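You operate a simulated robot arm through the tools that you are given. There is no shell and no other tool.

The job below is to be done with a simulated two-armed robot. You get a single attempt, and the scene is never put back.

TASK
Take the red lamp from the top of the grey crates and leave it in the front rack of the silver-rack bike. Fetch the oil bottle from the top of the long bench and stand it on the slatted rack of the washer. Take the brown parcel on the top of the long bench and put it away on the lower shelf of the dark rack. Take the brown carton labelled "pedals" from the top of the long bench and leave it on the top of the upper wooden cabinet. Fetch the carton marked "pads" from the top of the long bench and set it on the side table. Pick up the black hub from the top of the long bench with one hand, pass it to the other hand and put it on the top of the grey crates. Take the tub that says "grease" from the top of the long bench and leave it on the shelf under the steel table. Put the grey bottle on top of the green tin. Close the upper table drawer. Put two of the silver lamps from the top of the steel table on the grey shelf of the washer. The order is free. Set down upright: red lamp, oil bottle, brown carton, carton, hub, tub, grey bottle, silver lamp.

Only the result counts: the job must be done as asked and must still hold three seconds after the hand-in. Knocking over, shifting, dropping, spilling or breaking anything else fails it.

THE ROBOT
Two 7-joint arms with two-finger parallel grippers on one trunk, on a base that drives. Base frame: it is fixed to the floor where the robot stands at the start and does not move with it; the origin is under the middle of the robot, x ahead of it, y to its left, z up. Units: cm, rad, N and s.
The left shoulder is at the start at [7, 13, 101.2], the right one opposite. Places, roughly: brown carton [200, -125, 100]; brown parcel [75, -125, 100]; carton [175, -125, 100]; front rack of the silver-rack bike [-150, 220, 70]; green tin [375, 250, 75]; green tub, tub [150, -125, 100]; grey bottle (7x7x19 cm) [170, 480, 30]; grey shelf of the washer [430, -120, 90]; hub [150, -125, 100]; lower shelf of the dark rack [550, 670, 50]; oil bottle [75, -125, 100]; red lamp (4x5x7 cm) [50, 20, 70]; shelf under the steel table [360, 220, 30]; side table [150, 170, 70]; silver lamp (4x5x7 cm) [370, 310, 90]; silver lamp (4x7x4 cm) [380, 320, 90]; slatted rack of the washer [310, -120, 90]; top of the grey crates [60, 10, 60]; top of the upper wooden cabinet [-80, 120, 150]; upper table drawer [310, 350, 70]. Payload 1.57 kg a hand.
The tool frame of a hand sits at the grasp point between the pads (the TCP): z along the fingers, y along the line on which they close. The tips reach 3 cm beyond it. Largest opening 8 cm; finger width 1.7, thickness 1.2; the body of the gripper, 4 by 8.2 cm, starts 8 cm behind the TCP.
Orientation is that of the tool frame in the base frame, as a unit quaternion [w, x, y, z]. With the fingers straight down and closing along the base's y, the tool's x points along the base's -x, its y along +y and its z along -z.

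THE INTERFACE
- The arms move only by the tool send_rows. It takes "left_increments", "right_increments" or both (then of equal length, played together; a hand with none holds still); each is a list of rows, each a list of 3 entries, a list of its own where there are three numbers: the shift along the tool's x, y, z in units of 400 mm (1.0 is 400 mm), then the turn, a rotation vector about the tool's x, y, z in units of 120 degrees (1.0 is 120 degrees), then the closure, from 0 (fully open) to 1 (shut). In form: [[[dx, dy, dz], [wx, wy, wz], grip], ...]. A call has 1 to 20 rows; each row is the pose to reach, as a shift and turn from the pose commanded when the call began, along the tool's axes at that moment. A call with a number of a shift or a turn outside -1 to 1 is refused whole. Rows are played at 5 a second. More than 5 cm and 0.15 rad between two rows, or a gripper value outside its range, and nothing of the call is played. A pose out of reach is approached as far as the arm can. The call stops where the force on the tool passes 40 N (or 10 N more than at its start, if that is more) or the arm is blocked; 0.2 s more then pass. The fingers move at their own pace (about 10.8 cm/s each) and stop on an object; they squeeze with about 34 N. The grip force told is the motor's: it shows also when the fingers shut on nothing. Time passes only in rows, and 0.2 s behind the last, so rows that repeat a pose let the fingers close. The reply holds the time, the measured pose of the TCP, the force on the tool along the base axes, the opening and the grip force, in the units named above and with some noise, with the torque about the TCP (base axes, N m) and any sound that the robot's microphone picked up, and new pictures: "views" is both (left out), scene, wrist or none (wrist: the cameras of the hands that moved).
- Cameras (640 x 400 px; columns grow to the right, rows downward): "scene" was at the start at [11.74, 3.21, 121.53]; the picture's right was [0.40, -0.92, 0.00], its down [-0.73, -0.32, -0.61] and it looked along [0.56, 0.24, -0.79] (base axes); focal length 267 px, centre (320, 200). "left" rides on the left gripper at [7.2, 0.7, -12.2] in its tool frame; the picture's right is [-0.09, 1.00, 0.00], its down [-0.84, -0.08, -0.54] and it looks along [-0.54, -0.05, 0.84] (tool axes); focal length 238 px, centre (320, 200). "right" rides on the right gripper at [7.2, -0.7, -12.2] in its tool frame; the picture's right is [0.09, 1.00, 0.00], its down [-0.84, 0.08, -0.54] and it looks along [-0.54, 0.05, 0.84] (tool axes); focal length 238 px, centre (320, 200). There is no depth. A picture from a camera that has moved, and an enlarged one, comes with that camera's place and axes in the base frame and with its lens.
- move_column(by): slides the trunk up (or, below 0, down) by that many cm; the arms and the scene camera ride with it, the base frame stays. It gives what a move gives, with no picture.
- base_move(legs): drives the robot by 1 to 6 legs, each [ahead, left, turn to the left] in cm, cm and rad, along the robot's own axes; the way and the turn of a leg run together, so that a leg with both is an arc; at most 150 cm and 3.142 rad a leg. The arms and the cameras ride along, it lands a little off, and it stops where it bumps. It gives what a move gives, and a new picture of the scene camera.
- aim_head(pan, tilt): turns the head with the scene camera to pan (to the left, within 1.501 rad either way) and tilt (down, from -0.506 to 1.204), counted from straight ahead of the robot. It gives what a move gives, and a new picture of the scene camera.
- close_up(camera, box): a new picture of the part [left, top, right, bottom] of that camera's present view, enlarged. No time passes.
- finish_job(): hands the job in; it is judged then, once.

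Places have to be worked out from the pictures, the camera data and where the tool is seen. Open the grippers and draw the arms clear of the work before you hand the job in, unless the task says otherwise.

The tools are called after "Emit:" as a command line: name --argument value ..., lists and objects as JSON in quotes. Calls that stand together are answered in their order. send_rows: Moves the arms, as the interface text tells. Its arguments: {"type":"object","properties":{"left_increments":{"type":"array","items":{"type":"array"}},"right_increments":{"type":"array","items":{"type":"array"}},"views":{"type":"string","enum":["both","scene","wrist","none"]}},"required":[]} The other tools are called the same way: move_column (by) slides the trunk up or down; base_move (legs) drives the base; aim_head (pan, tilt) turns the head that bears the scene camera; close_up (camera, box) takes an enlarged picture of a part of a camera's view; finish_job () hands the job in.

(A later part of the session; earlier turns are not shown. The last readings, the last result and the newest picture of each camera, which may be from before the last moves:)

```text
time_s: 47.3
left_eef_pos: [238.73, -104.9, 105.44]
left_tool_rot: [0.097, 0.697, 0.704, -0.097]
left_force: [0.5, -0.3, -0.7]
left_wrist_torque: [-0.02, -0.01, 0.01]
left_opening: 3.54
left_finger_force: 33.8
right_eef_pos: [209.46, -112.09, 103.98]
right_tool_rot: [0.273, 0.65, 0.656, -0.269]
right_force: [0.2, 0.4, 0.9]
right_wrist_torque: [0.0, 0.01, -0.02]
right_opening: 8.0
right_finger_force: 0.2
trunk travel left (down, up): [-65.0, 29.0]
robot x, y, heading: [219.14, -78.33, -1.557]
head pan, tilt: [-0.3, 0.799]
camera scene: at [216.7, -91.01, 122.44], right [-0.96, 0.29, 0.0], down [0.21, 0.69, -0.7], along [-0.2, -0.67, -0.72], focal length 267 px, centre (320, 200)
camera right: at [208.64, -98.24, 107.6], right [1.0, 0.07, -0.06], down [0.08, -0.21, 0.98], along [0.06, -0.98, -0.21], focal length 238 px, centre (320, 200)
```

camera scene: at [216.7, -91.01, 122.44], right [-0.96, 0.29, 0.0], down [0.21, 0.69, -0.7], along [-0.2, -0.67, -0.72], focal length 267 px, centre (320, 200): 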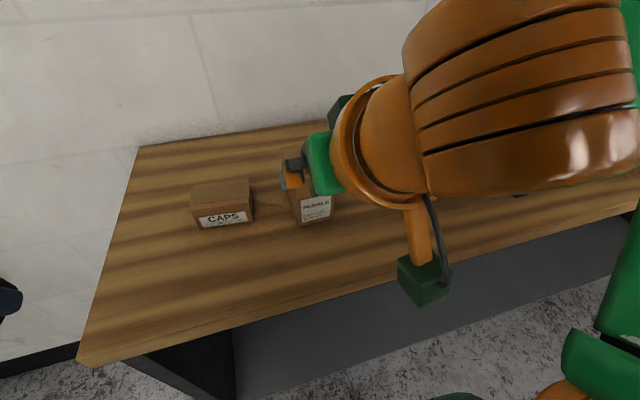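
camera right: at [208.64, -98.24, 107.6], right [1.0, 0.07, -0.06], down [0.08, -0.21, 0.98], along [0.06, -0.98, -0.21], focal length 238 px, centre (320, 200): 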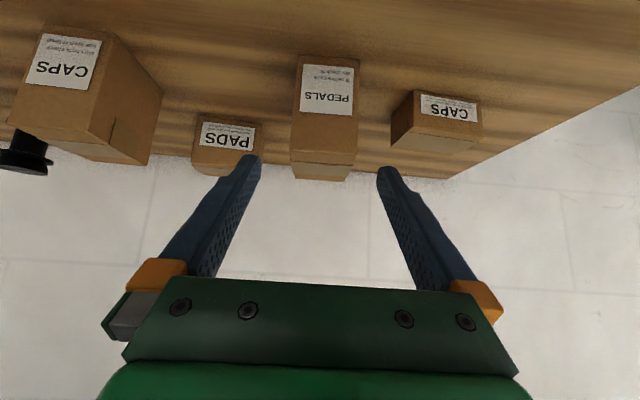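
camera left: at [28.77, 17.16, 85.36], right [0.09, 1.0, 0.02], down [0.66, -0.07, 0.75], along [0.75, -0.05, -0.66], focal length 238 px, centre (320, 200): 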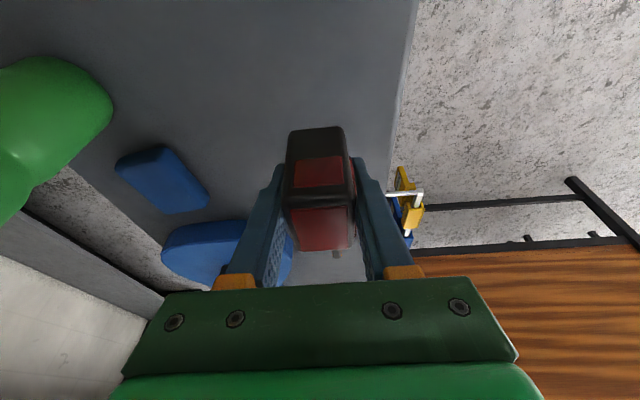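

The wrist camera confirms the carton centred between the fingers (x≈206.8–212.3). I'll advance 12 cm along the fingers and close.

Emit:
send_rows --right_increments '[[[0, 0, 0.1], [0, 0, 0], 0], [[0, 0, 0.2], [0, 0, 0], 0], [[0, 0, 0.3], [0, 0, 0], 0], [[0, 0, 0.3], [0, 0, 0], 1], [[0, 0, 0.3], [0, 0, 0], 1], [[0, 0, 0.3], [0, 0, 0], 1]]' --views "wrist"

```text
time_s: 48.7
left_eef_pos: [238.65, -104.98, 105.49]
left_tool_rot: [0.097, 0.697, 0.704, -0.098]
left_force: [-0.5, 0.1, -0.8]
left_wrist_torque: [-0.03, 0.03, -0.01]
left_opening: 3.56
left_finger_force: 34.1
right_eef_pos: [209.45, -120.76, 95.36]
right_tool_rot: [0.272, 0.65, 0.657, -0.269]
right_force: [0.5, -0.7, 0.6]
right_wrist_torque: [-0.05, -0.03, 0.0]
right_opening: 5.76
right_finger_force: 33.9
trunk travel left (down, up): [-65.0, 29.0]
robot x, y, heading: [219.06, -78.4, -1.56]
head pan, tilt: [-0.3, 0.799]
camera right: at [208.61, -106.8, 99.04], right [1.0, 0.07, -0.07], down [0.08, -0.21, 0.97], along [0.06, -0.98, -0.21], focal length 238 px, centre (320, 200)
```

right: 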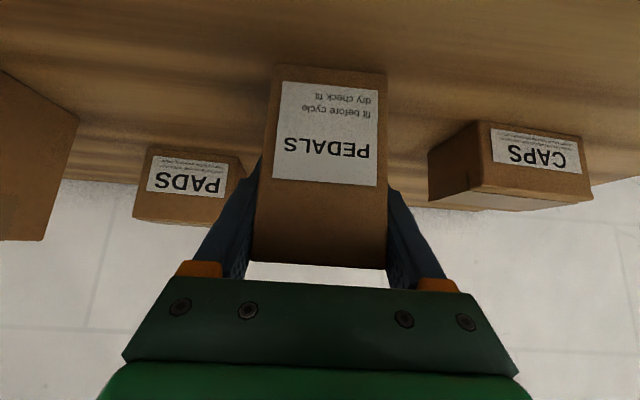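

PEDALS carton gripped (5.76 cm). I'll lift it vertically, then draw it back toward the robot.

Emit:
send_rows --right_increments '[[[-0.053, 0, -0.053], [0, 0, 0], 1], [[-0.106, 0, -0.106], [0, 0, 0], 1], [[-0.124, 0, -0.194], [0, 0, 0], 1], [[-0.071, 0, -0.283], [0, 0, 0], 1], [[0, 0, -0.3535], [0, 0, 0], 1]]' --views "both"

```text
time_s: 49.9
left_eef_pos: [238.58, -104.88, 105.63]
left_tool_rot: [0.098, 0.697, 0.704, -0.098]
left_force: [0.5, 0.5, -1.2]
left_wrist_torque: [-0.04, -0.03, -0.02]
left_opening: 3.52
left_finger_force: 34.1
right_eef_pos: [209.17, -110.41, 105.54]
right_tool_rot: [0.272, 0.65, 0.656, -0.27]
right_force: [0.1, 0.4, -2.9]
right_wrist_torque: [-0.02, -0.02, 0.0]
right_opening: 5.77
right_finger_force: 34.1
trunk travel left (down, up): [-65.0, 29.0]
robot x, y, heading: [219.12, -78.4, -1.566]
head pan, tilt: [-0.3, 0.799]
camera scene: at [216.61, -90.88, 122.45], right [-0.96, 0.29, 0.0], down [0.21, 0.69, -0.7], along [-0.2, -0.67, -0.72], focal length 267 px, centre (320, 200)
camera right: at [208.39, -96.58, 109.07], right [1.0, 0.07, -0.07], down [0.08, -0.21, 0.98], along [0.06, -0.98, -0.21], focal length 238 px, centre (320, 200)
```

scene: 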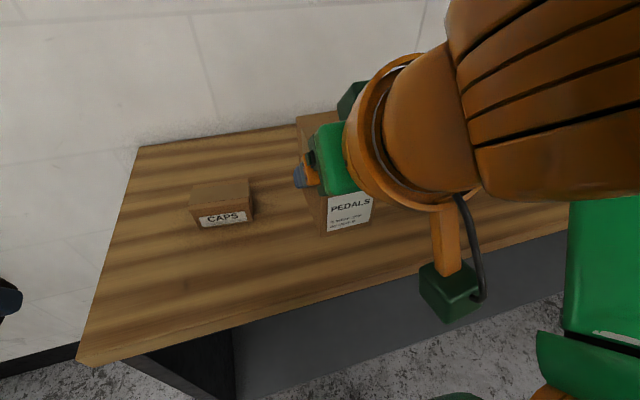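
right: 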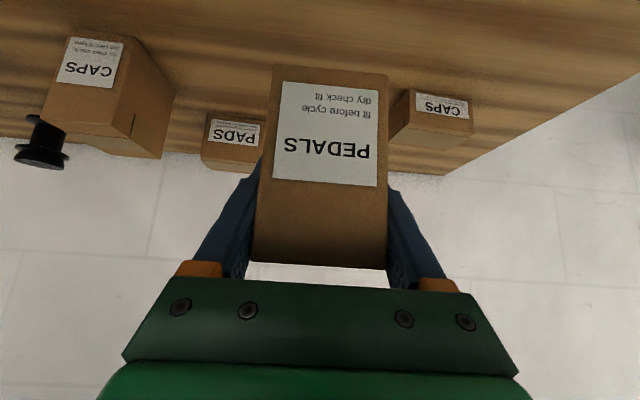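

Both hands loaded. I'll back off from the bench, strafe to the right to around x=5, and turn to face −x to survey the cabinet and bikes.

Emit:
base_move --legs '[[-28, 0, 0], [0, -107, 0], [0, -107, 0]]'

Emit:
aim_head --pan 0 --tilt 0.3

Emit:
base_move --legs '[[0, 0, -1.571]]'

Emit:
aim_head --pan -0.9 --tilt 0.2

```text
time_s: 62.0
left_eef_pos: [25.22, -79.91, 105.61]
left_tool_rot: [0.098, 0.696, 0.704, -0.098]
left_force: [0.0, -0.6, -0.3]
left_wrist_torque: [0.02, 0.0, 0.0]
left_opening: 3.54
left_finger_force: 34.3
right_eef_pos: [-4.1, -85.51, 105.46]
right_tool_rot: [0.272, 0.649, 0.657, -0.269]
right_force: [-0.4, 0.0, -2.1]
right_wrist_torque: [0.04, -0.03, 0.02]
right_opening: 5.77
right_finger_force: 34.2
trunk travel left (down, up): [-65.0, 29.0]
robot x, y, heading: [5.6, -53.45, -1.561]
head pan, tilt: [-0.3, 0.799]
camera scene: at [3.21, -65.96, 122.44], right [-0.96, 0.28, 0.0], down [0.2, 0.69, -0.7], along [-0.2, -0.67, -0.72], focal length 267 px, centre (320, 200)
```

scene: 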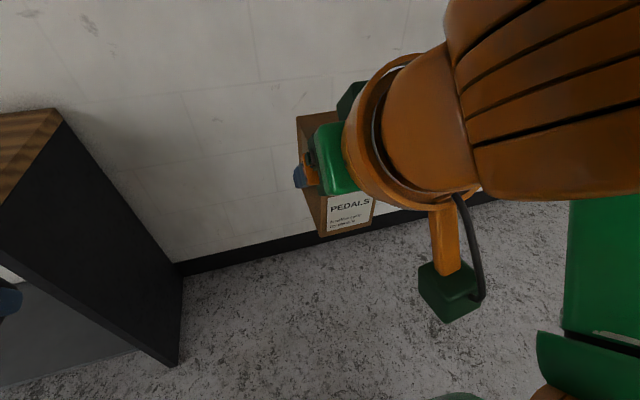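

```text
time_s: 63.0
left_eef_pos: [25.11, -79.91, 105.56]
left_tool_rot: [0.099, 0.696, 0.704, -0.098]
left_force: [0.2, 0.7, -0.7]
left_wrist_torque: [-0.02, -0.01, 0.0]
left_opening: 3.53
left_finger_force: 34.1
right_eef_pos: [-4.23, -85.55, 105.34]
right_tool_rot: [0.272, 0.65, 0.656, -0.269]
right_force: [0.7, -0.4, -2.0]
right_wrist_torque: [0.01, -0.02, -0.02]
right_opening: 5.78
right_finger_force: 34.0
trunk travel left (down, up): [-65.0, 29.0]
robot x, y, heading: [5.81, -53.49, -1.56]
head pan, tilt: [0.0, 0.3]
camera scene: at [5.57, -67.57, 126.87], right [-1.0, -0.01, 0.0], down [0.0, 0.3, -0.95], along [0.01, -0.95, -0.3], focal length 267 px, centre (320, 200)
```

scene: 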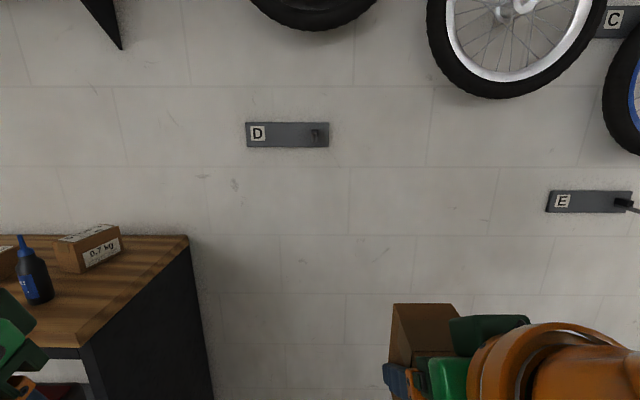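

```text
time_s: 67.1
left_eef_pos: [-20.11, -73.93, 105.47]
left_tool_rot: [0.002, 0.99, 0.023, -0.139]
left_force: [-0.5, -0.5, -1.0]
left_wrist_torque: [0.01, -0.02, -0.04]
left_opening: 3.54
left_finger_force: 33.8
right_eef_pos: [-26.9, -44.6, 105.47]
right_tool_rot: [0.009, 0.924, 0.021, -0.382]
right_force: [0.2, -0.2, -2.9]
right_wrist_torque: [-0.01, -0.02, 0.0]
right_opening: 5.77
right_finger_force: 33.9
trunk travel left (down, up): [-65.0, 29.0]
robot x, y, heading: [5.4, -53.18, -3.096]
head pan, tilt: [0.0, 0.3]
camera scene: at [-8.97, -53.83, 126.87], right [-0.05, 1.0, 0.0], down [0.3, 0.01, -0.96], along [-0.95, -0.04, -0.3], focal length 267 px, centre (320, 200)
```

scene: 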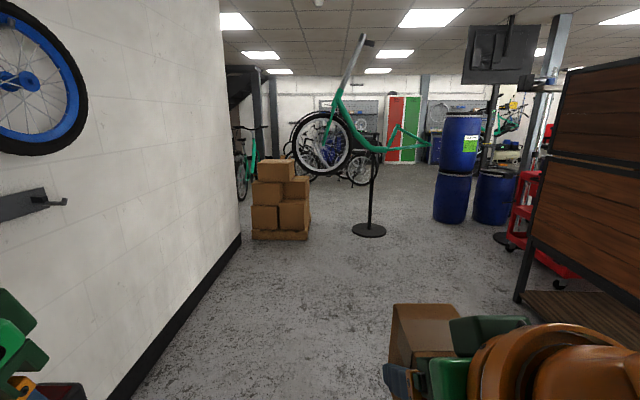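

```text
time_s: 68.3
left_eef_pos: [-20.35, -73.97, 105.58]
left_tool_rot: [0.001, 0.99, 0.023, -0.138]
left_force: [0.2, -0.6, 0.0]
left_wrist_torque: [0.0, 0.01, -0.01]
left_opening: 3.53
left_finger_force: 34.5
right_eef_pos: [-26.74, -44.74, 105.3]
right_tool_rot: [0.009, 0.924, 0.021, -0.382]
right_force: [-0.2, 0.2, -2.5]
right_wrist_torque: [-0.02, 0.0, -0.02]
right_opening: 5.76
right_finger_force: 33.7
trunk travel left (down, up): [-65.0, 29.0]
robot x, y, heading: [5.38, -53.48, -3.096]
head pan, tilt: [-0.901, 0.201]
camera scene: at [-5.76, -46.37, 127.8], right [0.75, 0.66, 0.0], down [0.13, -0.15, -0.98], along [-0.64, 0.74, -0.2], focal length 267 px, centre (320, 200)
```

scene: 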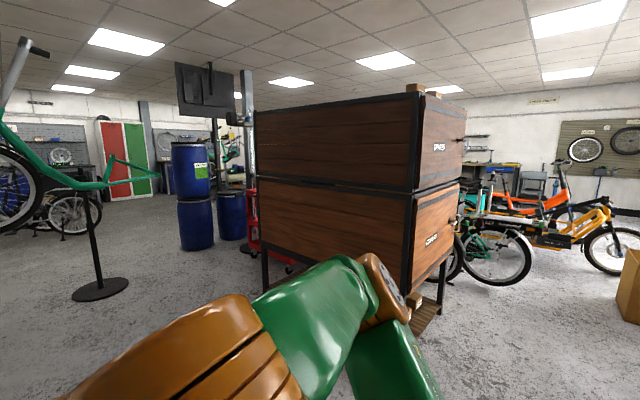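

The wooden cabinet's side faces −y (y≈75–85) and its doors face +x; the floor south of it is clear. I'll drive to about x=−95, turn to face the cabinet's side and raise the trunk to see its top.

Emit:
base_move --legs '[[0, 0, -0.046], [100, 0, 0], [0, 0, -1.571]]'

Emit:
move_column --by 29

Emit:
aim_head --pan 0 --tilt 0.15

```text
time_s: 77.8
left_eef_pos: [-115.85, -27.54, 105.56]
left_tool_rot: [-0.098, 0.706, -0.694, -0.098]
left_force: [-0.2, 0.5, -1.1]
left_wrist_torque: [0.03, -0.04, 0.04]
left_opening: 3.54
left_finger_force: 33.9
right_eef_pos: [-86.45, -21.81, 105.38]
right_tool_rot: [-0.269, 0.658, -0.648, -0.273]
right_force: [0.4, 0.4, -2.0]
right_wrist_torque: [-0.06, 0.03, 0.0]
right_opening: 5.8
right_finger_force: 34.4
trunk travel left (down, up): [-65.0, 29.0]
robot x, y, heading: [-96.17, -54.13, 1.591]
head pan, tilt: [-0.901, 0.201]
camera scene: at [-89.0, -42.81, 127.81], right [0.63, -0.77, 0.0], down [-0.15, -0.13, -0.98], along [0.76, 0.62, -0.2], focal length 267 px, centre (320, 200)
```

scene: 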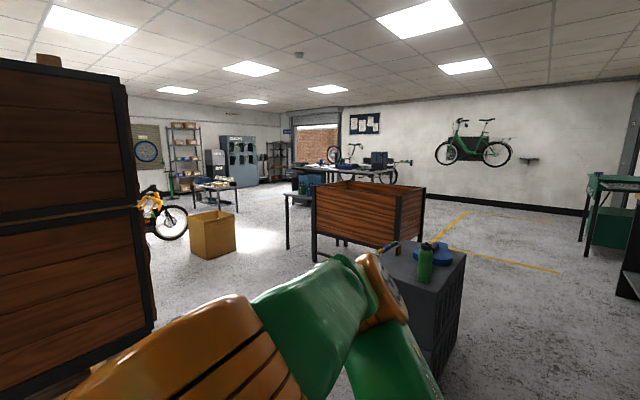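

```text
time_s: 80.7
left_eef_pos: [-115.94, -27.49, 134.64]
left_tool_rot: [-0.097, 0.707, -0.694, -0.098]
left_force: [-0.4, -0.8, -0.3]
left_wrist_torque: [-0.03, -0.02, -0.01]
left_opening: 3.52
left_finger_force: 33.8
right_eef_pos: [-86.28, -21.79, 134.36]
right_tool_rot: [-0.268, 0.659, -0.648, -0.273]
right_force: [0.1, -1.2, -2.1]
right_wrist_torque: [-0.01, 0.04, -0.03]
right_opening: 5.79
right_finger_force: 34.3
trunk travel left (down, up): [-94.0, 0.0]
robot x, y, heading: [-96.08, -54.28, 1.59]
head pan, tilt: [-0.901, 0.201]
```

```text
time_s: 81.9
left_eef_pos: [-115.78, -27.65, 134.61]
left_tool_rot: [-0.098, 0.706, -0.695, -0.098]
left_force: [-0.8, 0.1, 0.5]
left_wrist_torque: [0.02, -0.02, 0.0]
left_opening: 3.54
left_finger_force: 34.1
right_eef_pos: [-86.41, -21.75, 134.36]
right_tool_rot: [-0.269, 0.658, -0.648, -0.273]
right_force: [-0.2, 0.2, -1.5]
right_wrist_torque: [0.0, -0.01, 0.01]
right_opening: 5.78
right_finger_force: 34.3
trunk travel left (down, up): [-94.0, 0.0]
robot x, y, heading: [-95.95, -53.94, 1.588]
head pan, tilt: [0.0, 0.15]
camera scene: at [-96.33, -39.44, 157.27], right [1.0, 0.02, 0.0], down [0.0, -0.15, -0.99], along [-0.02, 0.99, -0.15], focal length 267 px, centre (320, 200)
```

scene: 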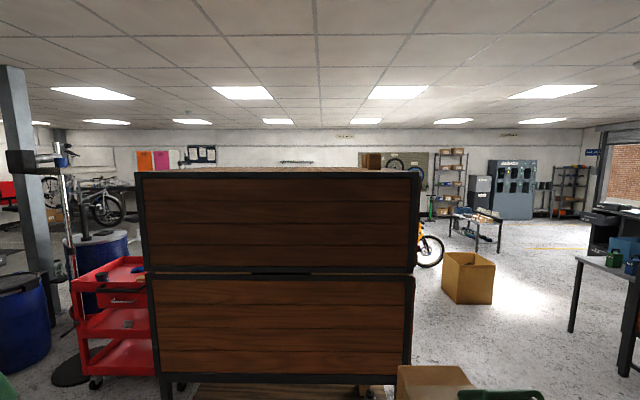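

The cabinet side is at y≈73, spanning x −175 to −57, top about z=150–152, mostly empty on this edge. I'll raise the right hand with the carton well above that height before approaching.

Emit:
send_rows --right_increments '[[[-0.0766, 0, -0.0766], [0, 0, 0], 1], [[-0.153, 0, -0.153], [0, 0, 0], 1], [[-0.23, 0, -0.23], [0, 0, 0], 1], [[-0.306, 0, -0.306], [0, 0, 0], 1], [[-0.383, 0, -0.383], [0, 0, 0], 1], [[-0.46, 0, -0.46], [0, 0, 0], 1]]' --views "both"

```text
time_s: 83.3
left_eef_pos: [-115.86, -27.49, 134.54]
left_tool_rot: [-0.097, 0.707, -0.694, -0.097]
left_force: [-0.1, -0.2, -0.4]
left_wrist_torque: [-0.04, 0.01, -0.01]
left_opening: 3.52
left_finger_force: 33.8
right_eef_pos: [-85.67, -21.4, 155.45]
right_tool_rot: [-0.27, 0.659, -0.647, -0.274]
right_force: [0.0, 0.3, -3.1]
right_wrist_torque: [-0.03, -0.02, 0.0]
right_opening: 5.77
right_finger_force: 34.1
right hand out of reach, approached as far as the arm can: row 5, 6
trunk travel left (down, up): [-94.0, 0.0]
robot x, y, heading: [-95.76, -53.74, 1.581]
head pan, tilt: [0.0, 0.15]
camera scene: at [-96.38, -39.4, 157.27], right [1.0, 0.02, 0.0], down [0.0, -0.15, -0.99], along [-0.02, 0.99, -0.15], focal length 267 px, centre (320, 200)
camera right: at [-84.73, -35.1, 159.08], right [-0.99, -0.08, -0.07], down [-0.08, 0.2, 0.98], along [-0.07, 0.98, -0.21], focal length 238 px, centre (320, 200)
```

scene: 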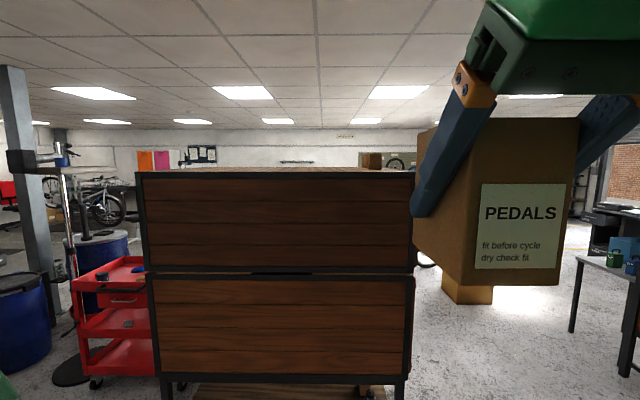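
right: 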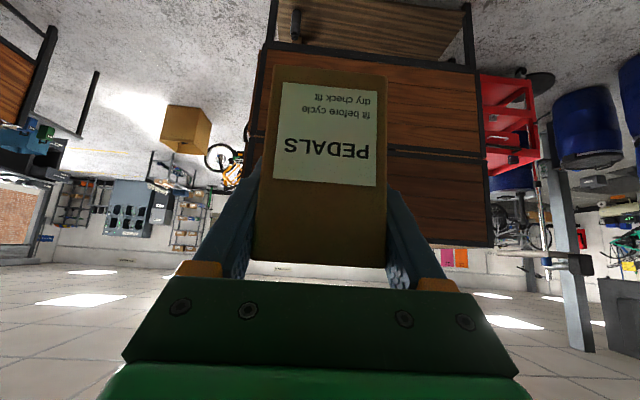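

The carton hand tops out at z≈155 at this distance. I'll test whether reaching further forward allows more height (still well clear of the cabinet).

Emit:
send_rows --right_increments '[[[-0.0707, 0, 0.0707], [0, 0, 0], 1], [[-0.141, 0, 0.141], [0, 0, 0], 1], [[-0.212, 0, 0.1414], [0, 0, 0], 1], [[-0.283, 0, 0.07], [0, 0, 0], 1]]' --views "none"

```text
time_s: 84.3
left_eef_pos: [-115.68, -27.75, 134.74]
left_tool_rot: [-0.098, 0.706, -0.694, -0.099]
left_force: [0.3, -0.7, -1.7]
left_wrist_torque: [0.01, -0.03, -0.01]
left_opening: 3.56
left_finger_force: 34.1
right_eef_pos: [-85.95, -15.01, 153.36]
right_tool_rot: [-0.27, 0.658, -0.648, -0.274]
right_force: [-0.8, -0.1, -2.0]
right_wrist_torque: [0.03, -0.02, -0.02]
right_opening: 5.79
right_finger_force: 34.5
right hand out of reach, approached as far as the arm can: row 1, 2, 3, 4
trunk travel left (down, up): [-94.0, 0.0]
robot x, y, heading: [-95.88, -54.01, 1.586]
head pan, tilt: [0.0, 0.15]
```

The reach sphere limits the hand to about z≈156 at this 45° tilt, so I need the cabinet top's height exactly. I'll measure its edge here and again from closer.

Emit:
close_up --camera "scene" --box '[120, 140, 280, 240]'

Emit:
base_move --legs '[[45, 0, -0.017]]'

Emit:
close_up --camera "scene" --box '[200, 100, 440, 250]'

```text
4.00 times, centred on (200, 190) of scene
camera zoom: at [-96.29, -39.6, 157.29], right [1.0, 0.02, 0.0], down [0.0, -0.15, -0.99], along [-0.02, 0.99, -0.15], focal length 1068 px, centre (800, 240)
```

zoom: 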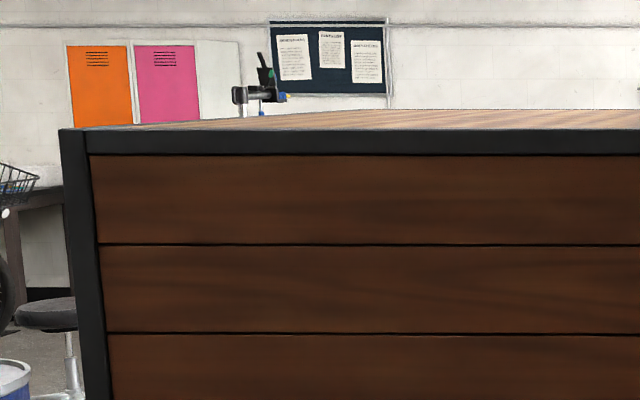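

```text
time_s: 87.0
left_eef_pos: [-115.69, 17.3, 134.56]
left_tool_rot: [-0.1, 0.7, -0.7, -0.098]
left_force: [-0.1, -0.4, -1.2]
left_wrist_torque: [0.0, 0.0, -0.01]
left_opening: 3.55
left_finger_force: 34.0
right_eef_pos: [-85.64, 29.26, 153.47]
right_tool_rot: [0.272, -0.652, 0.653, 0.272]
right_force: [0.6, -0.6, -2.7]
right_wrist_torque: [0.0, -0.01, 0.01]
right_opening: 5.76
right_finger_force: 34.0
trunk travel left (down, up): [-94.0, 0.0]
robot x, y, heading: [-96.51, -9.27, 1.571]
head pan, tilt: [0.0, 0.15]
camera scene: at [-96.45, 5.01, 157.31], right [1.0, 0.0, 0.0], down [0.0, -0.15, -0.99], along [0.0, 0.99, -0.15], focal length 267 px, centre (320, 200)
```

scene: 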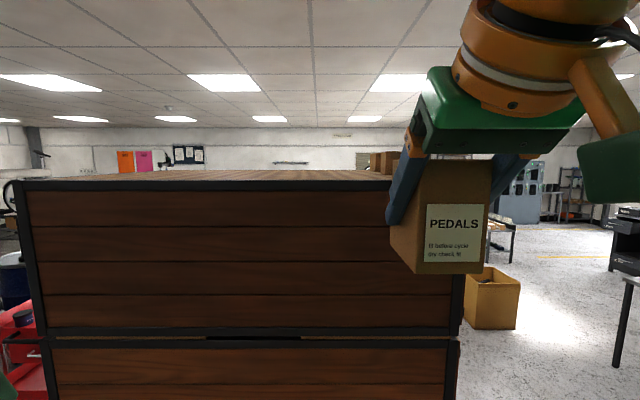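

```text
2.67 times, centred on (320, 175) of scene
camera zoom: at [-96.45, 5.01, 157.31], right [1.0, 0.0, 0.0], down [0.0, -0.15, -0.99], along [0.0, 0.99, -0.15], focal length 712 px, centre (320, 267)
```

zoom: 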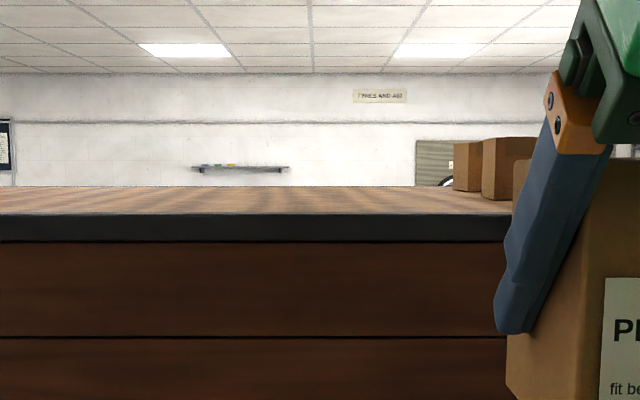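

Two sightings give the top at z≈151.9, front edge y≈76.5 — too high for the present 45° grasp at this side, and the lamp hand would hit the side panel. I'll go round to the +x front near its south corner, where the left hand stays clear, and use a steeper tool tilt.

Emit:
base_move --legs '[[-5, 0, 0], [0, -100, 0], [88, 0, 0], [0, 0, 1.571]]'

Emit:
aim_head --pan -0.3 --tilt 0.25

```text
time_s: 100.8
left_eef_pos: [-23.66, 53.86, 134.56]
left_tool_rot: [-0.001, 0.991, -0.003, -0.137]
left_force: [0.2, -0.3, -1.2]
left_wrist_torque: [0.02, 0.0, 0.0]
left_opening: 3.54
left_finger_force: 34.1
right_eef_pos: [-35.62, 84.02, 153.3]
right_tool_rot: [-0.002, 0.924, -0.003, -0.383]
right_force: [0.5, -0.7, -2.9]
right_wrist_torque: [0.01, -0.04, -0.01]
right_opening: 5.8
right_finger_force: 34.4
trunk travel left (down, up): [-94.0, 0.0]
robot x, y, heading: [3.09, 73.03, 3.137]
head pan, tilt: [0.0, 0.15]
camera scene: at [-11.23, 73.44, 157.27], right [0.01, 1.0, 0.0], down [0.15, 0.0, -0.99], along [-0.99, 0.01, -0.15], focal length 267 px, centre (320, 200)
```

scene: 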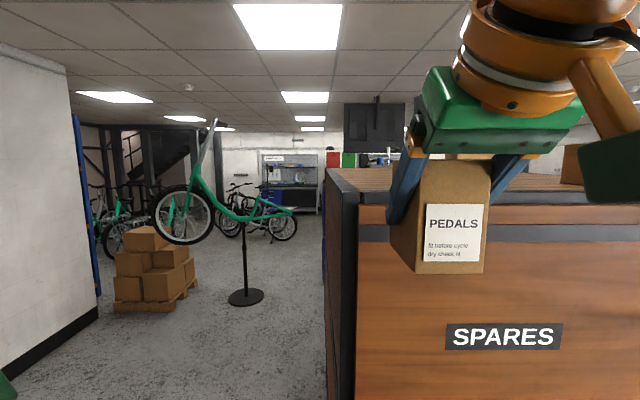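

```text
time_s: 101.5
left_eef_pos: [-23.56, 53.94, 134.53]
left_tool_rot: [-0.002, 0.99, -0.003, -0.138]
left_force: [-0.5, 0.5, -0.9]
left_wrist_torque: [-0.05, -0.03, 0.02]
left_opening: 3.55
left_finger_force: 34.0
right_eef_pos: [-35.52, 84.14, 153.19]
right_tool_rot: [-0.001, 0.924, -0.002, -0.383]
right_force: [1.2, 0.7, -2.8]
right_wrist_torque: [-0.02, -0.03, 0.01]
right_opening: 5.79
right_finger_force: 34.0
trunk travel left (down, up): [-94.0, 0.0]
robot x, y, heading: [2.87, 72.99, 3.139]
head pan, tilt: [-0.3, 0.25]
camera scene: at [-10.85, 76.18, 156.35], right [0.3, 0.95, 0.0], down [0.24, -0.07, -0.97], along [-0.92, 0.29, -0.25], focal length 267 px, centre (320, 200)
```

scene: 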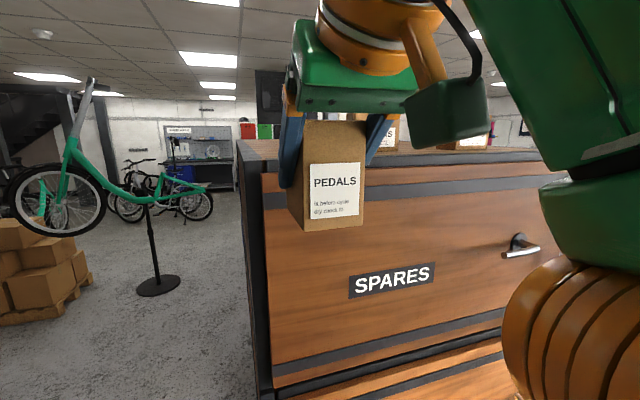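

The cabinet's front (SPARES door) is now straight ahead. I'll zoom in on its front-left top corner to fix the front edge position.

Emit:
close_up --camera "scene" --box '[200, 110, 360, 230]'

Emit:
close_up --camera "right" --box '[0, 0, 640, 400]'

```text
3.33 times, centred on (280, 170) of scene
camera zoom: at [-10.85, 76.18, 156.35], right [0.3, 0.95, 0.0], down [0.24, -0.07, -0.97], along [-0.92, 0.29, -0.25], focal length 890 px, centre (453, 300)
```

zoom: 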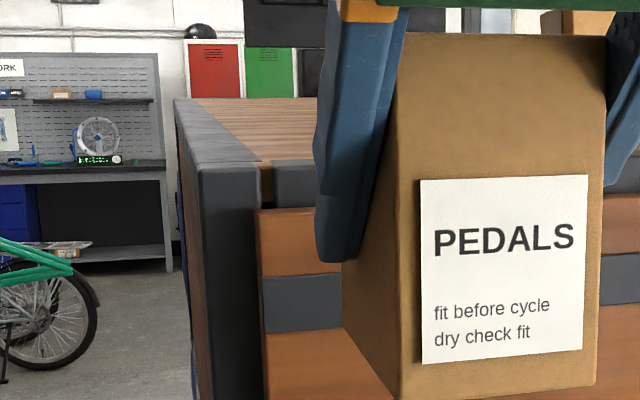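

```text
1.00 times, centred on (320, 200) of right (not enlarged: the box is as wide or as high as the picture)
camera zoom: at [-21.86, 84.72, 156.94], right [0.06, -1.0, -0.06], down [-0.21, -0.08, 0.97], along [-0.98, -0.04, -0.21], focal length 238 px, centre (320, 200)
```

zoom: 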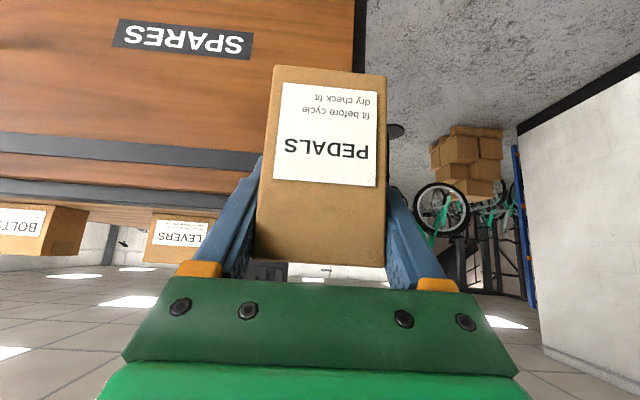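

LEVERS box sits at y≥103, so the spot around (−65, 86) is free. I'll tilt the hand to 60° and raise it to the height needed while still clear of the cabinet.

Emit:
send_rows --right_increments '[[[-0.0118, 0, -0.07], [0, -0.0417, 0], 1], [[-0.0236, 0, -0.141], [0, -0.0833, 0], 1], [[-0.0354, 0, -0.212], [0, -0.125, 0], 1]]' --views "none"

```text
time_s: 102.3
left_eef_pos: [-23.4, 54.07, 134.65]
left_tool_rot: [-0.002, 0.99, -0.003, -0.14]
left_force: [0.5, 0.7, -1.4]
left_wrist_torque: [-0.03, 0.04, 0.0]
left_opening: 3.54
left_finger_force: 33.5
right_eef_pos: [-30.33, 84.11, 160.51]
right_tool_rot: [-0.002, 0.865, -0.003, -0.502]
right_force: [0.6, -0.9, -2.5]
right_wrist_torque: [0.0, -0.03, -0.04]
right_opening: 5.8
right_finger_force: 33.7
trunk travel left (down, up): [-94.0, 0.0]
robot x, y, heading: [3.54, 73.35, 3.131]
head pan, tilt: [-0.3, 0.25]
```

Reached z=160.5 at 60° tilt without hitting a limit. I'll add 1.5 cm, then drive forward most of the way and look.

Emit:
send_rows --right_increments '[[[-0.0325, 0, -0.019], [0, 0, 0], 1]]' --views "none"

Emit:
base_move --legs '[[0, -2, 0.005], [24, 0, 0]]'

Emit:
close_up --camera "right" --box '[0, 0, 640, 400]'

```text
time_s: 102.8
left_eef_pos: [-23.68, 53.81, 134.52]
left_tool_rot: [-0.001, 0.99, -0.002, -0.138]
left_force: [0.0, 0.4, -1.5]
left_wrist_torque: [0.01, 0.01, 0.0]
left_opening: 3.56
left_finger_force: 33.9
right_eef_pos: [-30.74, 83.97, 160.4]
right_tool_rot: [-0.001, 0.866, -0.002, -0.5]
right_force: [-0.5, -0.5, -2.1]
right_wrist_torque: [0.02, 0.01, -0.03]
right_opening: 5.77
right_finger_force: 34.3
right hand out of reach, approached as far as the arm can: row 1
trunk travel left (down, up): [-94.0, 0.0]
robot x, y, heading: [3.27, 73.01, 3.138]
head pan, tilt: [-0.3, 0.25]
```

```text
time_s: 104.9
left_eef_pos: [-46.84, 55.65, 134.61]
left_tool_rot: [-0.001, 0.99, 0.0, -0.141]
left_force: [0.0, -0.1, -0.2]
left_wrist_torque: [-0.02, 0.08, 0.03]
left_opening: 3.53
left_finger_force: 33.9
right_eef_pos: [-53.99, 85.92, 160.49]
right_tool_rot: [0.0, 0.865, 0.0, -0.502]
right_force: [0.6, -0.9, -2.0]
right_wrist_torque: [-0.02, -0.01, -0.03]
right_opening: 5.76
right_finger_force: 33.7
trunk travel left (down, up): [-94.0, 0.0]
robot x, y, heading: [-21.14, 75.13, -3.137]
head pan, tilt: [-0.3, 0.25]
camera scene: at [-34.22, 78.08, 156.41], right [0.29, 0.96, 0.0], down [0.23, -0.07, -0.97], along [-0.93, 0.29, -0.24], focal length 267 px, centre (320, 200)
```

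scene: 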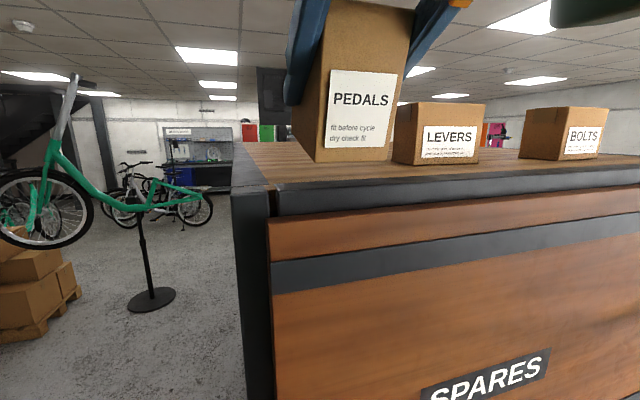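

```text
1.00 times, centred on (320, 200) of right (not enlarged: the box is as wide or as high as the picture)
camera zoom: at [-39.84, 86.56, 160.44], right [0.05, -1.0, -0.08], down [0.06, -0.08, 1.0], along [-1.0, -0.05, 0.05], focal length 238 px, centre (320, 200)
```

zoom: 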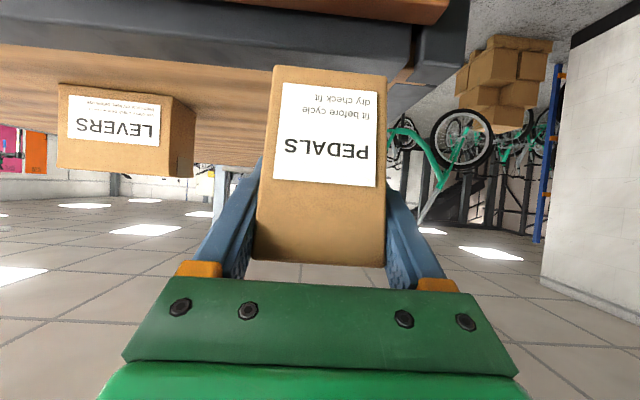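

The front edge is at x≈−56.3, side at y≈78. I'll go 11 cm further so the carton is 5 cm inside the edge, 2 cm above the top.

Emit:
base_move --legs '[[11.3, 0, 0]]'

Emit:
close_up --camera "scene" --box '[200, 80, 440, 240]'

```text
time_s: 106.1
left_eef_pos: [-57.73, 55.61, 134.72]
left_tool_rot: [-0.001, 0.99, 0.001, -0.143]
left_force: [1.5, -0.6, -0.5]
left_wrist_torque: [0.04, 0.04, -0.01]
left_opening: 3.55
left_finger_force: 33.8
right_eef_pos: [-64.82, 85.76, 160.65]
right_tool_rot: [0.001, 0.864, 0.001, -0.504]
right_force: [-0.2, 0.0, -1.6]
right_wrist_torque: [-0.01, -0.03, 0.0]
right_opening: 5.77
right_finger_force: 34.5
trunk travel left (down, up): [-94.0, 0.0]
robot x, y, heading: [-32.05, 75.02, -3.139]
head pan, tilt: [-0.3, 0.25]
camera scene: at [-45.0, 78.02, 156.46], right [0.29, 0.96, 0.0], down [0.23, -0.07, -0.97], along [-0.93, 0.28, -0.24], focal length 267 px, centre (320, 200)
```

scene: 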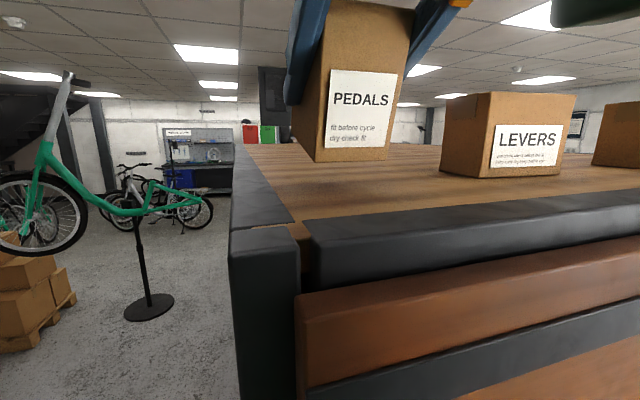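

```text
2.50 times, centred on (320, 160) of scene
camera zoom: at [-45.0, 78.02, 156.46], right [0.29, 0.96, 0.0], down [0.23, -0.07, -0.97], along [-0.93, 0.28, -0.24], focal length 668 px, centre (320, 300)
```

zoom: 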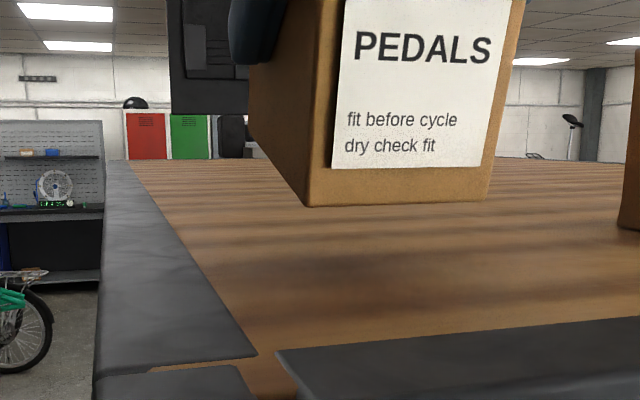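

The carton hovers over the clear wood top. I'll lower it and ease the tilt back so its near bottom edge meets the top gently.

Emit:
send_rows --right_increments '[[[0.0216, 0, 0.0125], [0, 0, 0], 1], [[0.0433, 0, 0.025], [0, 0.02, 0], 1], [[0.0563, 0, 0.0325], [0, 0.0417, 0], 1]]' --views "scene"

Emit:
close_up --camera "scene" --box '[200, 80, 440, 240]'

```text
time_s: 106.9
left_eef_pos: [-58.34, 55.73, 134.6]
left_tool_rot: [0.0, 0.99, 0.002, -0.14]
left_force: [0.6, -0.6, 0.1]
left_wrist_torque: [0.0, -0.06, -0.01]
left_opening: 3.52
left_finger_force: 33.4
right_eef_pos: [-65.55, 85.92, 158.11]
right_tool_rot: [0.001, 0.886, 0.001, -0.464]
right_force: [2.4, 2.9, 8.2]
right_wrist_torque: [0.43, -0.45, -0.03]
right_opening: 5.78
right_finger_force: 34.0
right hand out of reach, approached as far as the arm can: row 1
trunk travel left (down, up): [-94.0, 0.0]
robot x, y, heading: [-31.82, 74.96, -3.14]
head pan, tilt: [-0.3, 0.25]
camera scene: at [-45.7, 78.12, 156.41], right [0.29, 0.96, 0.0], down [0.23, -0.07, -0.97], along [-0.93, 0.28, -0.24], focal length 267 px, centre (320, 200)
```

scene: 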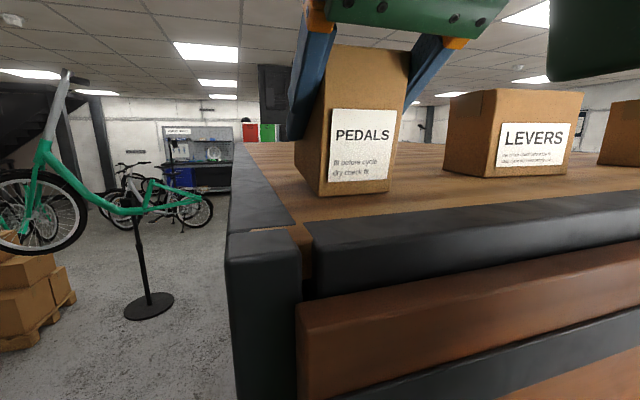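

```text
2.50 times, centred on (320, 160) of scene
camera zoom: at [-45.7, 78.12, 156.41], right [0.29, 0.96, 0.0], down [0.23, -0.07, -0.97], along [-0.93, 0.28, -0.24], focal length 668 px, centre (320, 300)
```

zoom: 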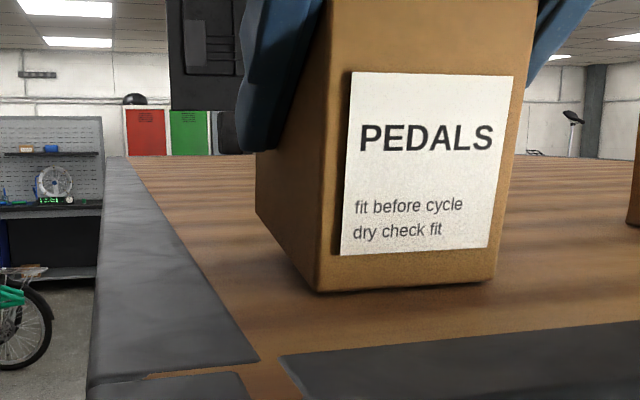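

Contact is made (upward force rises by ~11 N) at TCP z=158.1 with a 10° lean. I'll rock it flatter with a small further push and tilt, then check.

Emit:
send_rows --right_increments '[[[0.006, 0, 0.004], [0, 0.0167, 0], 1], [[0.012, 0, 0.008], [0, 0.03, 0], 1]]' --views "none"

Emit:
close_up --camera "scene" --box '[200, 80, 440, 240]'

```text
time_s: 107.5
left_eef_pos: [-58.39, 55.74, 134.67]
left_tool_rot: [0.0, 0.99, 0.002, -0.139]
left_force: [-0.5, -0.3, -1.2]
left_wrist_torque: [0.0, -0.03, 0.01]
left_opening: 3.57
left_finger_force: 33.6
right_eef_pos: [-65.67, 85.96, 157.27]
right_tool_rot: [0.001, 0.9, 0.0, -0.435]
right_force: [-5.1, 4.3, 29.0]
right_wrist_torque: [0.26, -0.71, 0.09]
right_opening: 5.77
right_finger_force: 34.2
trunk travel left (down, up): [-94.0, 0.0]
robot x, y, heading: [-32.05, 74.9, -3.138]
head pan, tilt: [-0.3, 0.25]
```

```text
2.50 times, centred on (320, 160) of scene
camera zoom: at [-45.93, 78.15, 156.39], right [0.29, 0.96, 0.0], down [0.24, -0.07, -0.97], along [-0.93, 0.28, -0.25], focal length 668 px, centre (320, 300)
```

zoom: 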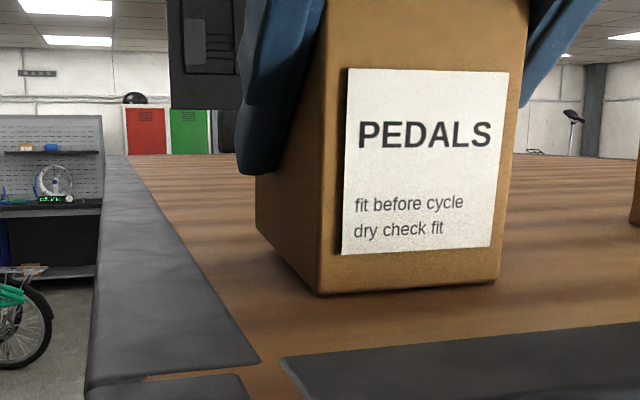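

The carton is now essentially flat with the pads pressing it down. I'll open the fingers in place and draw straight back.

Emit:
send_rows --right_increments '[[[0, 0, 0], [0, 0, 0], 0.2], [[0, 0, 0], [0, 0, 0], 0.1], [[0, 0, 0], [0, 0, 0], 0], [[0, 0, 0], [0, 0, 0], 0]]' --views "none"

Emit:
close_up --camera "scene" --box '[200, 80, 440, 240]'

Emit:
close_up --camera "right" --box '[0, 0, 640, 400]'

```text
time_s: 108.5
left_eef_pos: [-58.56, 55.54, 134.59]
left_tool_rot: [-0.001, 0.99, 0.003, -0.138]
left_force: [0.2, -0.1, -0.7]
left_wrist_torque: [-0.01, 0.02, 0.03]
left_opening: 3.55
left_finger_force: 34.2
right_eef_pos: [-65.75, 85.8, 157.17]
right_tool_rot: [0.001, 0.901, 0.001, -0.433]
right_force: [0.5, 0.0, 0.8]
right_wrist_torque: [0.04, -0.02, -0.01]
right_opening: 8.01
right_finger_force: 0.0
trunk travel left (down, up): [-94.0, 0.0]
robot x, y, heading: [-32.16, 75.14, -3.14]
head pan, tilt: [-0.3, 0.25]
```

```text
2.50 times, centred on (320, 160) of scene
camera zoom: at [-46.1, 77.95, 156.35], right [0.29, 0.96, 0.0], down [0.24, -0.07, -0.97], along [-0.93, 0.28, -0.25], focal length 668 px, centre (320, 300)
```

zoom: 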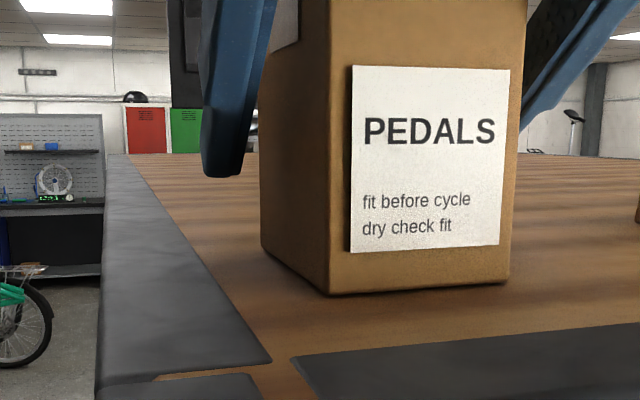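

```text
1.00 times, centred on (320, 200) of right (not enlarged: the box is as wide or as high as the picture)
camera zoom: at [-51.88, 86.46, 159.3], right [0.06, -1.0, -0.07], down [-0.1, -0.08, 0.99], along [-0.99, -0.05, -0.1], focal length 238 px, centre (320, 200)
```

zoom: 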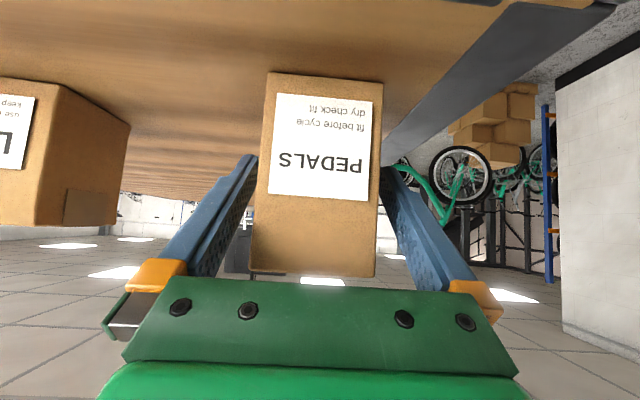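

The carton stands upright on the top with clear gaps to both fingers. I'll withdraw straight back, then drive back and look at the bikes.

Emit:
send_rows --right_increments '[[[0.062, 0, -0.0784], [0, 0, 0], 0], [[0.124, 0, -0.157], [0, 0, 0], 0], [[0.186, 0, -0.235], [0, 0, 0], 0]]' --views "none"

Emit:
base_move --legs '[[-35, 0, 0]]'

Emit:
move_column --by -29

Emit:
aim_head --pan -0.9 --tilt 0.3

```text
time_s: 109.3
left_eef_pos: [-58.69, 55.77, 134.61]
left_tool_rot: [0.0, 0.99, 0.001, -0.139]
left_force: [-0.1, 0.0, -0.7]
left_wrist_torque: [0.03, -0.06, -0.01]
left_opening: 3.54
left_finger_force: 33.7
right_eef_pos: [-59.84, 85.5, 154.43]
right_tool_rot: [0.003, 0.895, -0.002, -0.447]
right_force: [-4.0, 5.1, 18.2]
right_wrist_torque: [0.9, 0.46, 0.14]
right_opening: 8.01
right_finger_force: 0.1
right hand out of reach, approached as far as the arm can: row 1, 2, 3
trunk travel left (down, up): [-94.0, 0.0]
robot x, y, heading: [-32.01, 75.31, -3.137]
head pan, tilt: [-0.3, 0.25]
stopped in row 3 (right hand): the force on the tool passed its limit at 82 N (the readings are from after the stop); the commanded pose is now the measured one
```

```text
time_s: 110.1
left_eef_pos: [-57.94, 55.56, 134.64]
left_tool_rot: [0.0, 0.99, 0.002, -0.138]
left_force: [0.6, -0.8, -1.3]
left_wrist_torque: [-0.01, -0.02, -0.02]
left_opening: 3.57
left_finger_force: 34.2
right_eef_pos: [-59.25, 85.32, 154.42]
right_tool_rot: [0.003, 0.894, -0.001, -0.449]
right_force: [0.5, 0.5, -0.4]
right_wrist_torque: [0.04, -0.04, 0.03]
right_opening: 8.0
right_finger_force: 0.0
trunk travel left (down, up): [-94.0, 0.0]
robot x, y, heading: [-31.64, 75.44, -3.139]
head pan, tilt: [-0.3, 0.25]
stopped in leg 1: the force on the tool passed its limit at 49 N (the readings are from after the stop); the commanded pose is now the measured one
camera scene: at [-45.39, 78.01, 156.33], right [0.29, 0.96, 0.0], down [0.24, -0.07, -0.97], along [-0.93, 0.28, -0.25], focal length 267 px, centre (320, 200)
```

scene: 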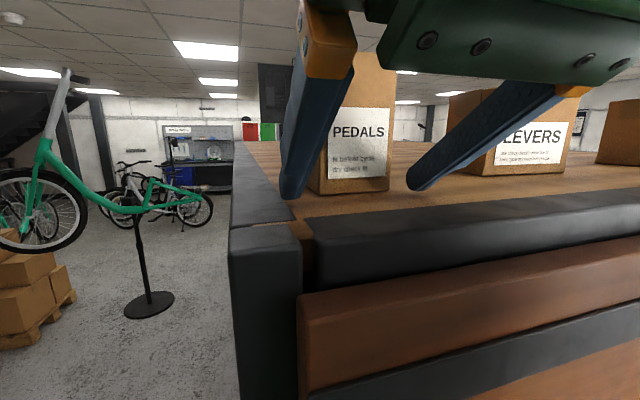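

```text
time_s: 110.5
left_eef_pos: [-57.96, 55.62, 134.2]
left_tool_rot: [0.001, 0.99, 0.002, -0.139]
left_force: [0.1, -1.1, -1.7]
left_wrist_torque: [0.01, 0.0, -0.01]
left_opening: 3.54
left_finger_force: 34.0
right_eef_pos: [-59.32, 85.37, 154.4]
right_tool_rot: [0.005, 0.89, -0.001, -0.457]
right_force: [-1.9, 0.9, 5.2]
right_wrist_torque: [0.25, 0.19, 0.02]
right_opening: 8.02
right_finger_force: 0.0
trunk travel left (down, up): [-93.6, 0.4]
robot x, y, heading: [-31.01, 75.1, -3.14]
head pan, tilt: [-0.3, 0.25]
stopped: the force on the tool passed its limit at 57 N (the readings are from after the stop); the commanded pose is now the measured one
```

```text
time_s: 111.5
left_eef_pos: [-57.94, 55.68, 134.23]
left_tool_rot: [0.0, 0.99, 0.001, -0.139]
left_force: [-0.5, -0.9, -1.1]
left_wrist_torque: [0.03, 0.01, 0.01]
left_opening: 3.54
left_finger_force: 34.0
right_eef_pos: [-59.24, 85.41, 154.37]
right_tool_rot: [0.004, 0.89, -0.002, -0.456]
right_force: [-2.7, -0.2, 6.5]
right_wrist_torque: [0.31, 0.18, 0.09]
right_opening: 7.99
right_finger_force: 0.1
trunk travel left (down, up): [-93.6, 0.4]
robot x, y, heading: [-31.27, 75.15, -3.14]
head pan, tilt: [-0.901, 0.3]
camera scene: at [-42.27, 82.56, 155.47], right [0.78, 0.62, 0.0], down [0.19, -0.23, -0.96], along [-0.6, 0.75, -0.3], focal length 267 px, centre (320, 200)
```

scene: 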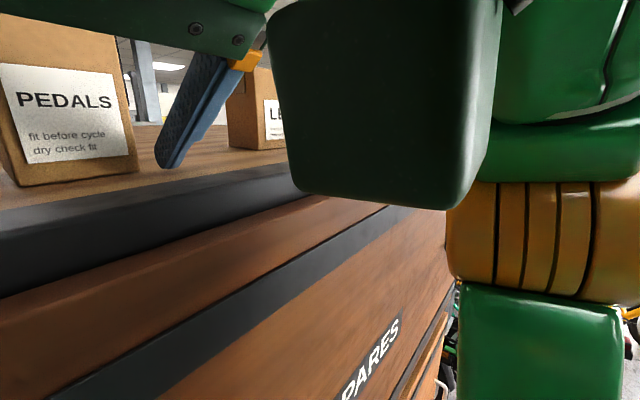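

The withdrawal path ran into a reach limit and the fingertips sagged onto the top, stopping everything. The carton still stands untouched; I'll lift the hand first (one step at a time from now on).

Emit:
send_rows --right_increments '[[[-0.03, 0, -0.022], [0, -0.02, 0], 0], [[-0.061, 0, -0.0437], [0, -0.04, 0], 0]]' --views "none"

Emit:
aim_head --pan -0.3 --tilt 0.25

```text
time_s: 112.2
left_eef_pos: [-57.76, 55.69, 134.16]
left_tool_rot: [0.0, 0.99, 0.002, -0.138]
left_force: [0.1, 0.5, -0.7]
left_wrist_torque: [-0.02, 0.03, -0.02]
left_opening: 3.51
left_finger_force: 33.8
right_eef_pos: [-59.6, 85.5, 157.35]
right_tool_rot: [0.005, 0.869, -0.001, -0.494]
right_force: [0.4, 1.1, -0.3]
right_wrist_torque: [-0.01, 0.0, 0.01]
right_opening: 8.01
right_finger_force: 0.1
trunk travel left (down, up): [-93.6, 0.4]
robot x, y, heading: [-31.41, 75.39, -3.136]
head pan, tilt: [-0.901, 0.3]
```

```text
time_s: 113.2
left_eef_pos: [-57.81, 55.6, 134.29]
left_tool_rot: [-0.001, 0.99, 0.001, -0.139]
left_force: [-0.1, 0.6, -0.9]
left_wrist_torque: [-0.03, 0.01, 0.01]
left_opening: 3.55
left_finger_force: 33.5
right_eef_pos: [-59.41, 85.46, 157.4]
right_tool_rot: [0.005, 0.87, -0.001, -0.494]
right_force: [1.1, -1.2, 0.2]
right_wrist_torque: [0.02, 0.02, 0.03]
right_opening: 8.02
right_finger_force: 0.0
trunk travel left (down, up): [-93.6, 0.4]
robot x, y, heading: [-31.17, 75.15, -3.137]
head pan, tilt: [-0.3, 0.25]
camera scene: at [-45.29, 78.01, 155.94], right [0.29, 0.96, 0.0], down [0.24, -0.07, -0.97], along [-0.93, 0.28, -0.25], focal length 267 px, centre (320, 200)
```

scene: 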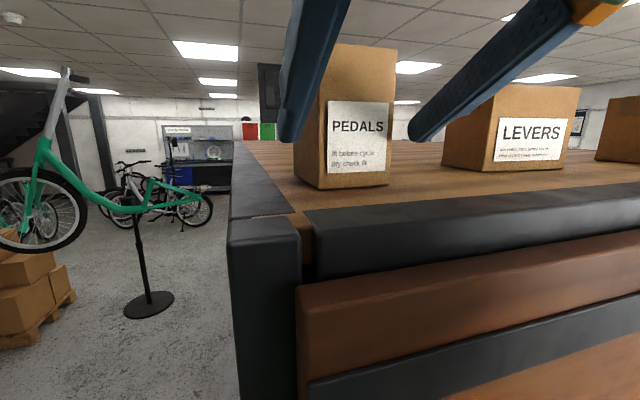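

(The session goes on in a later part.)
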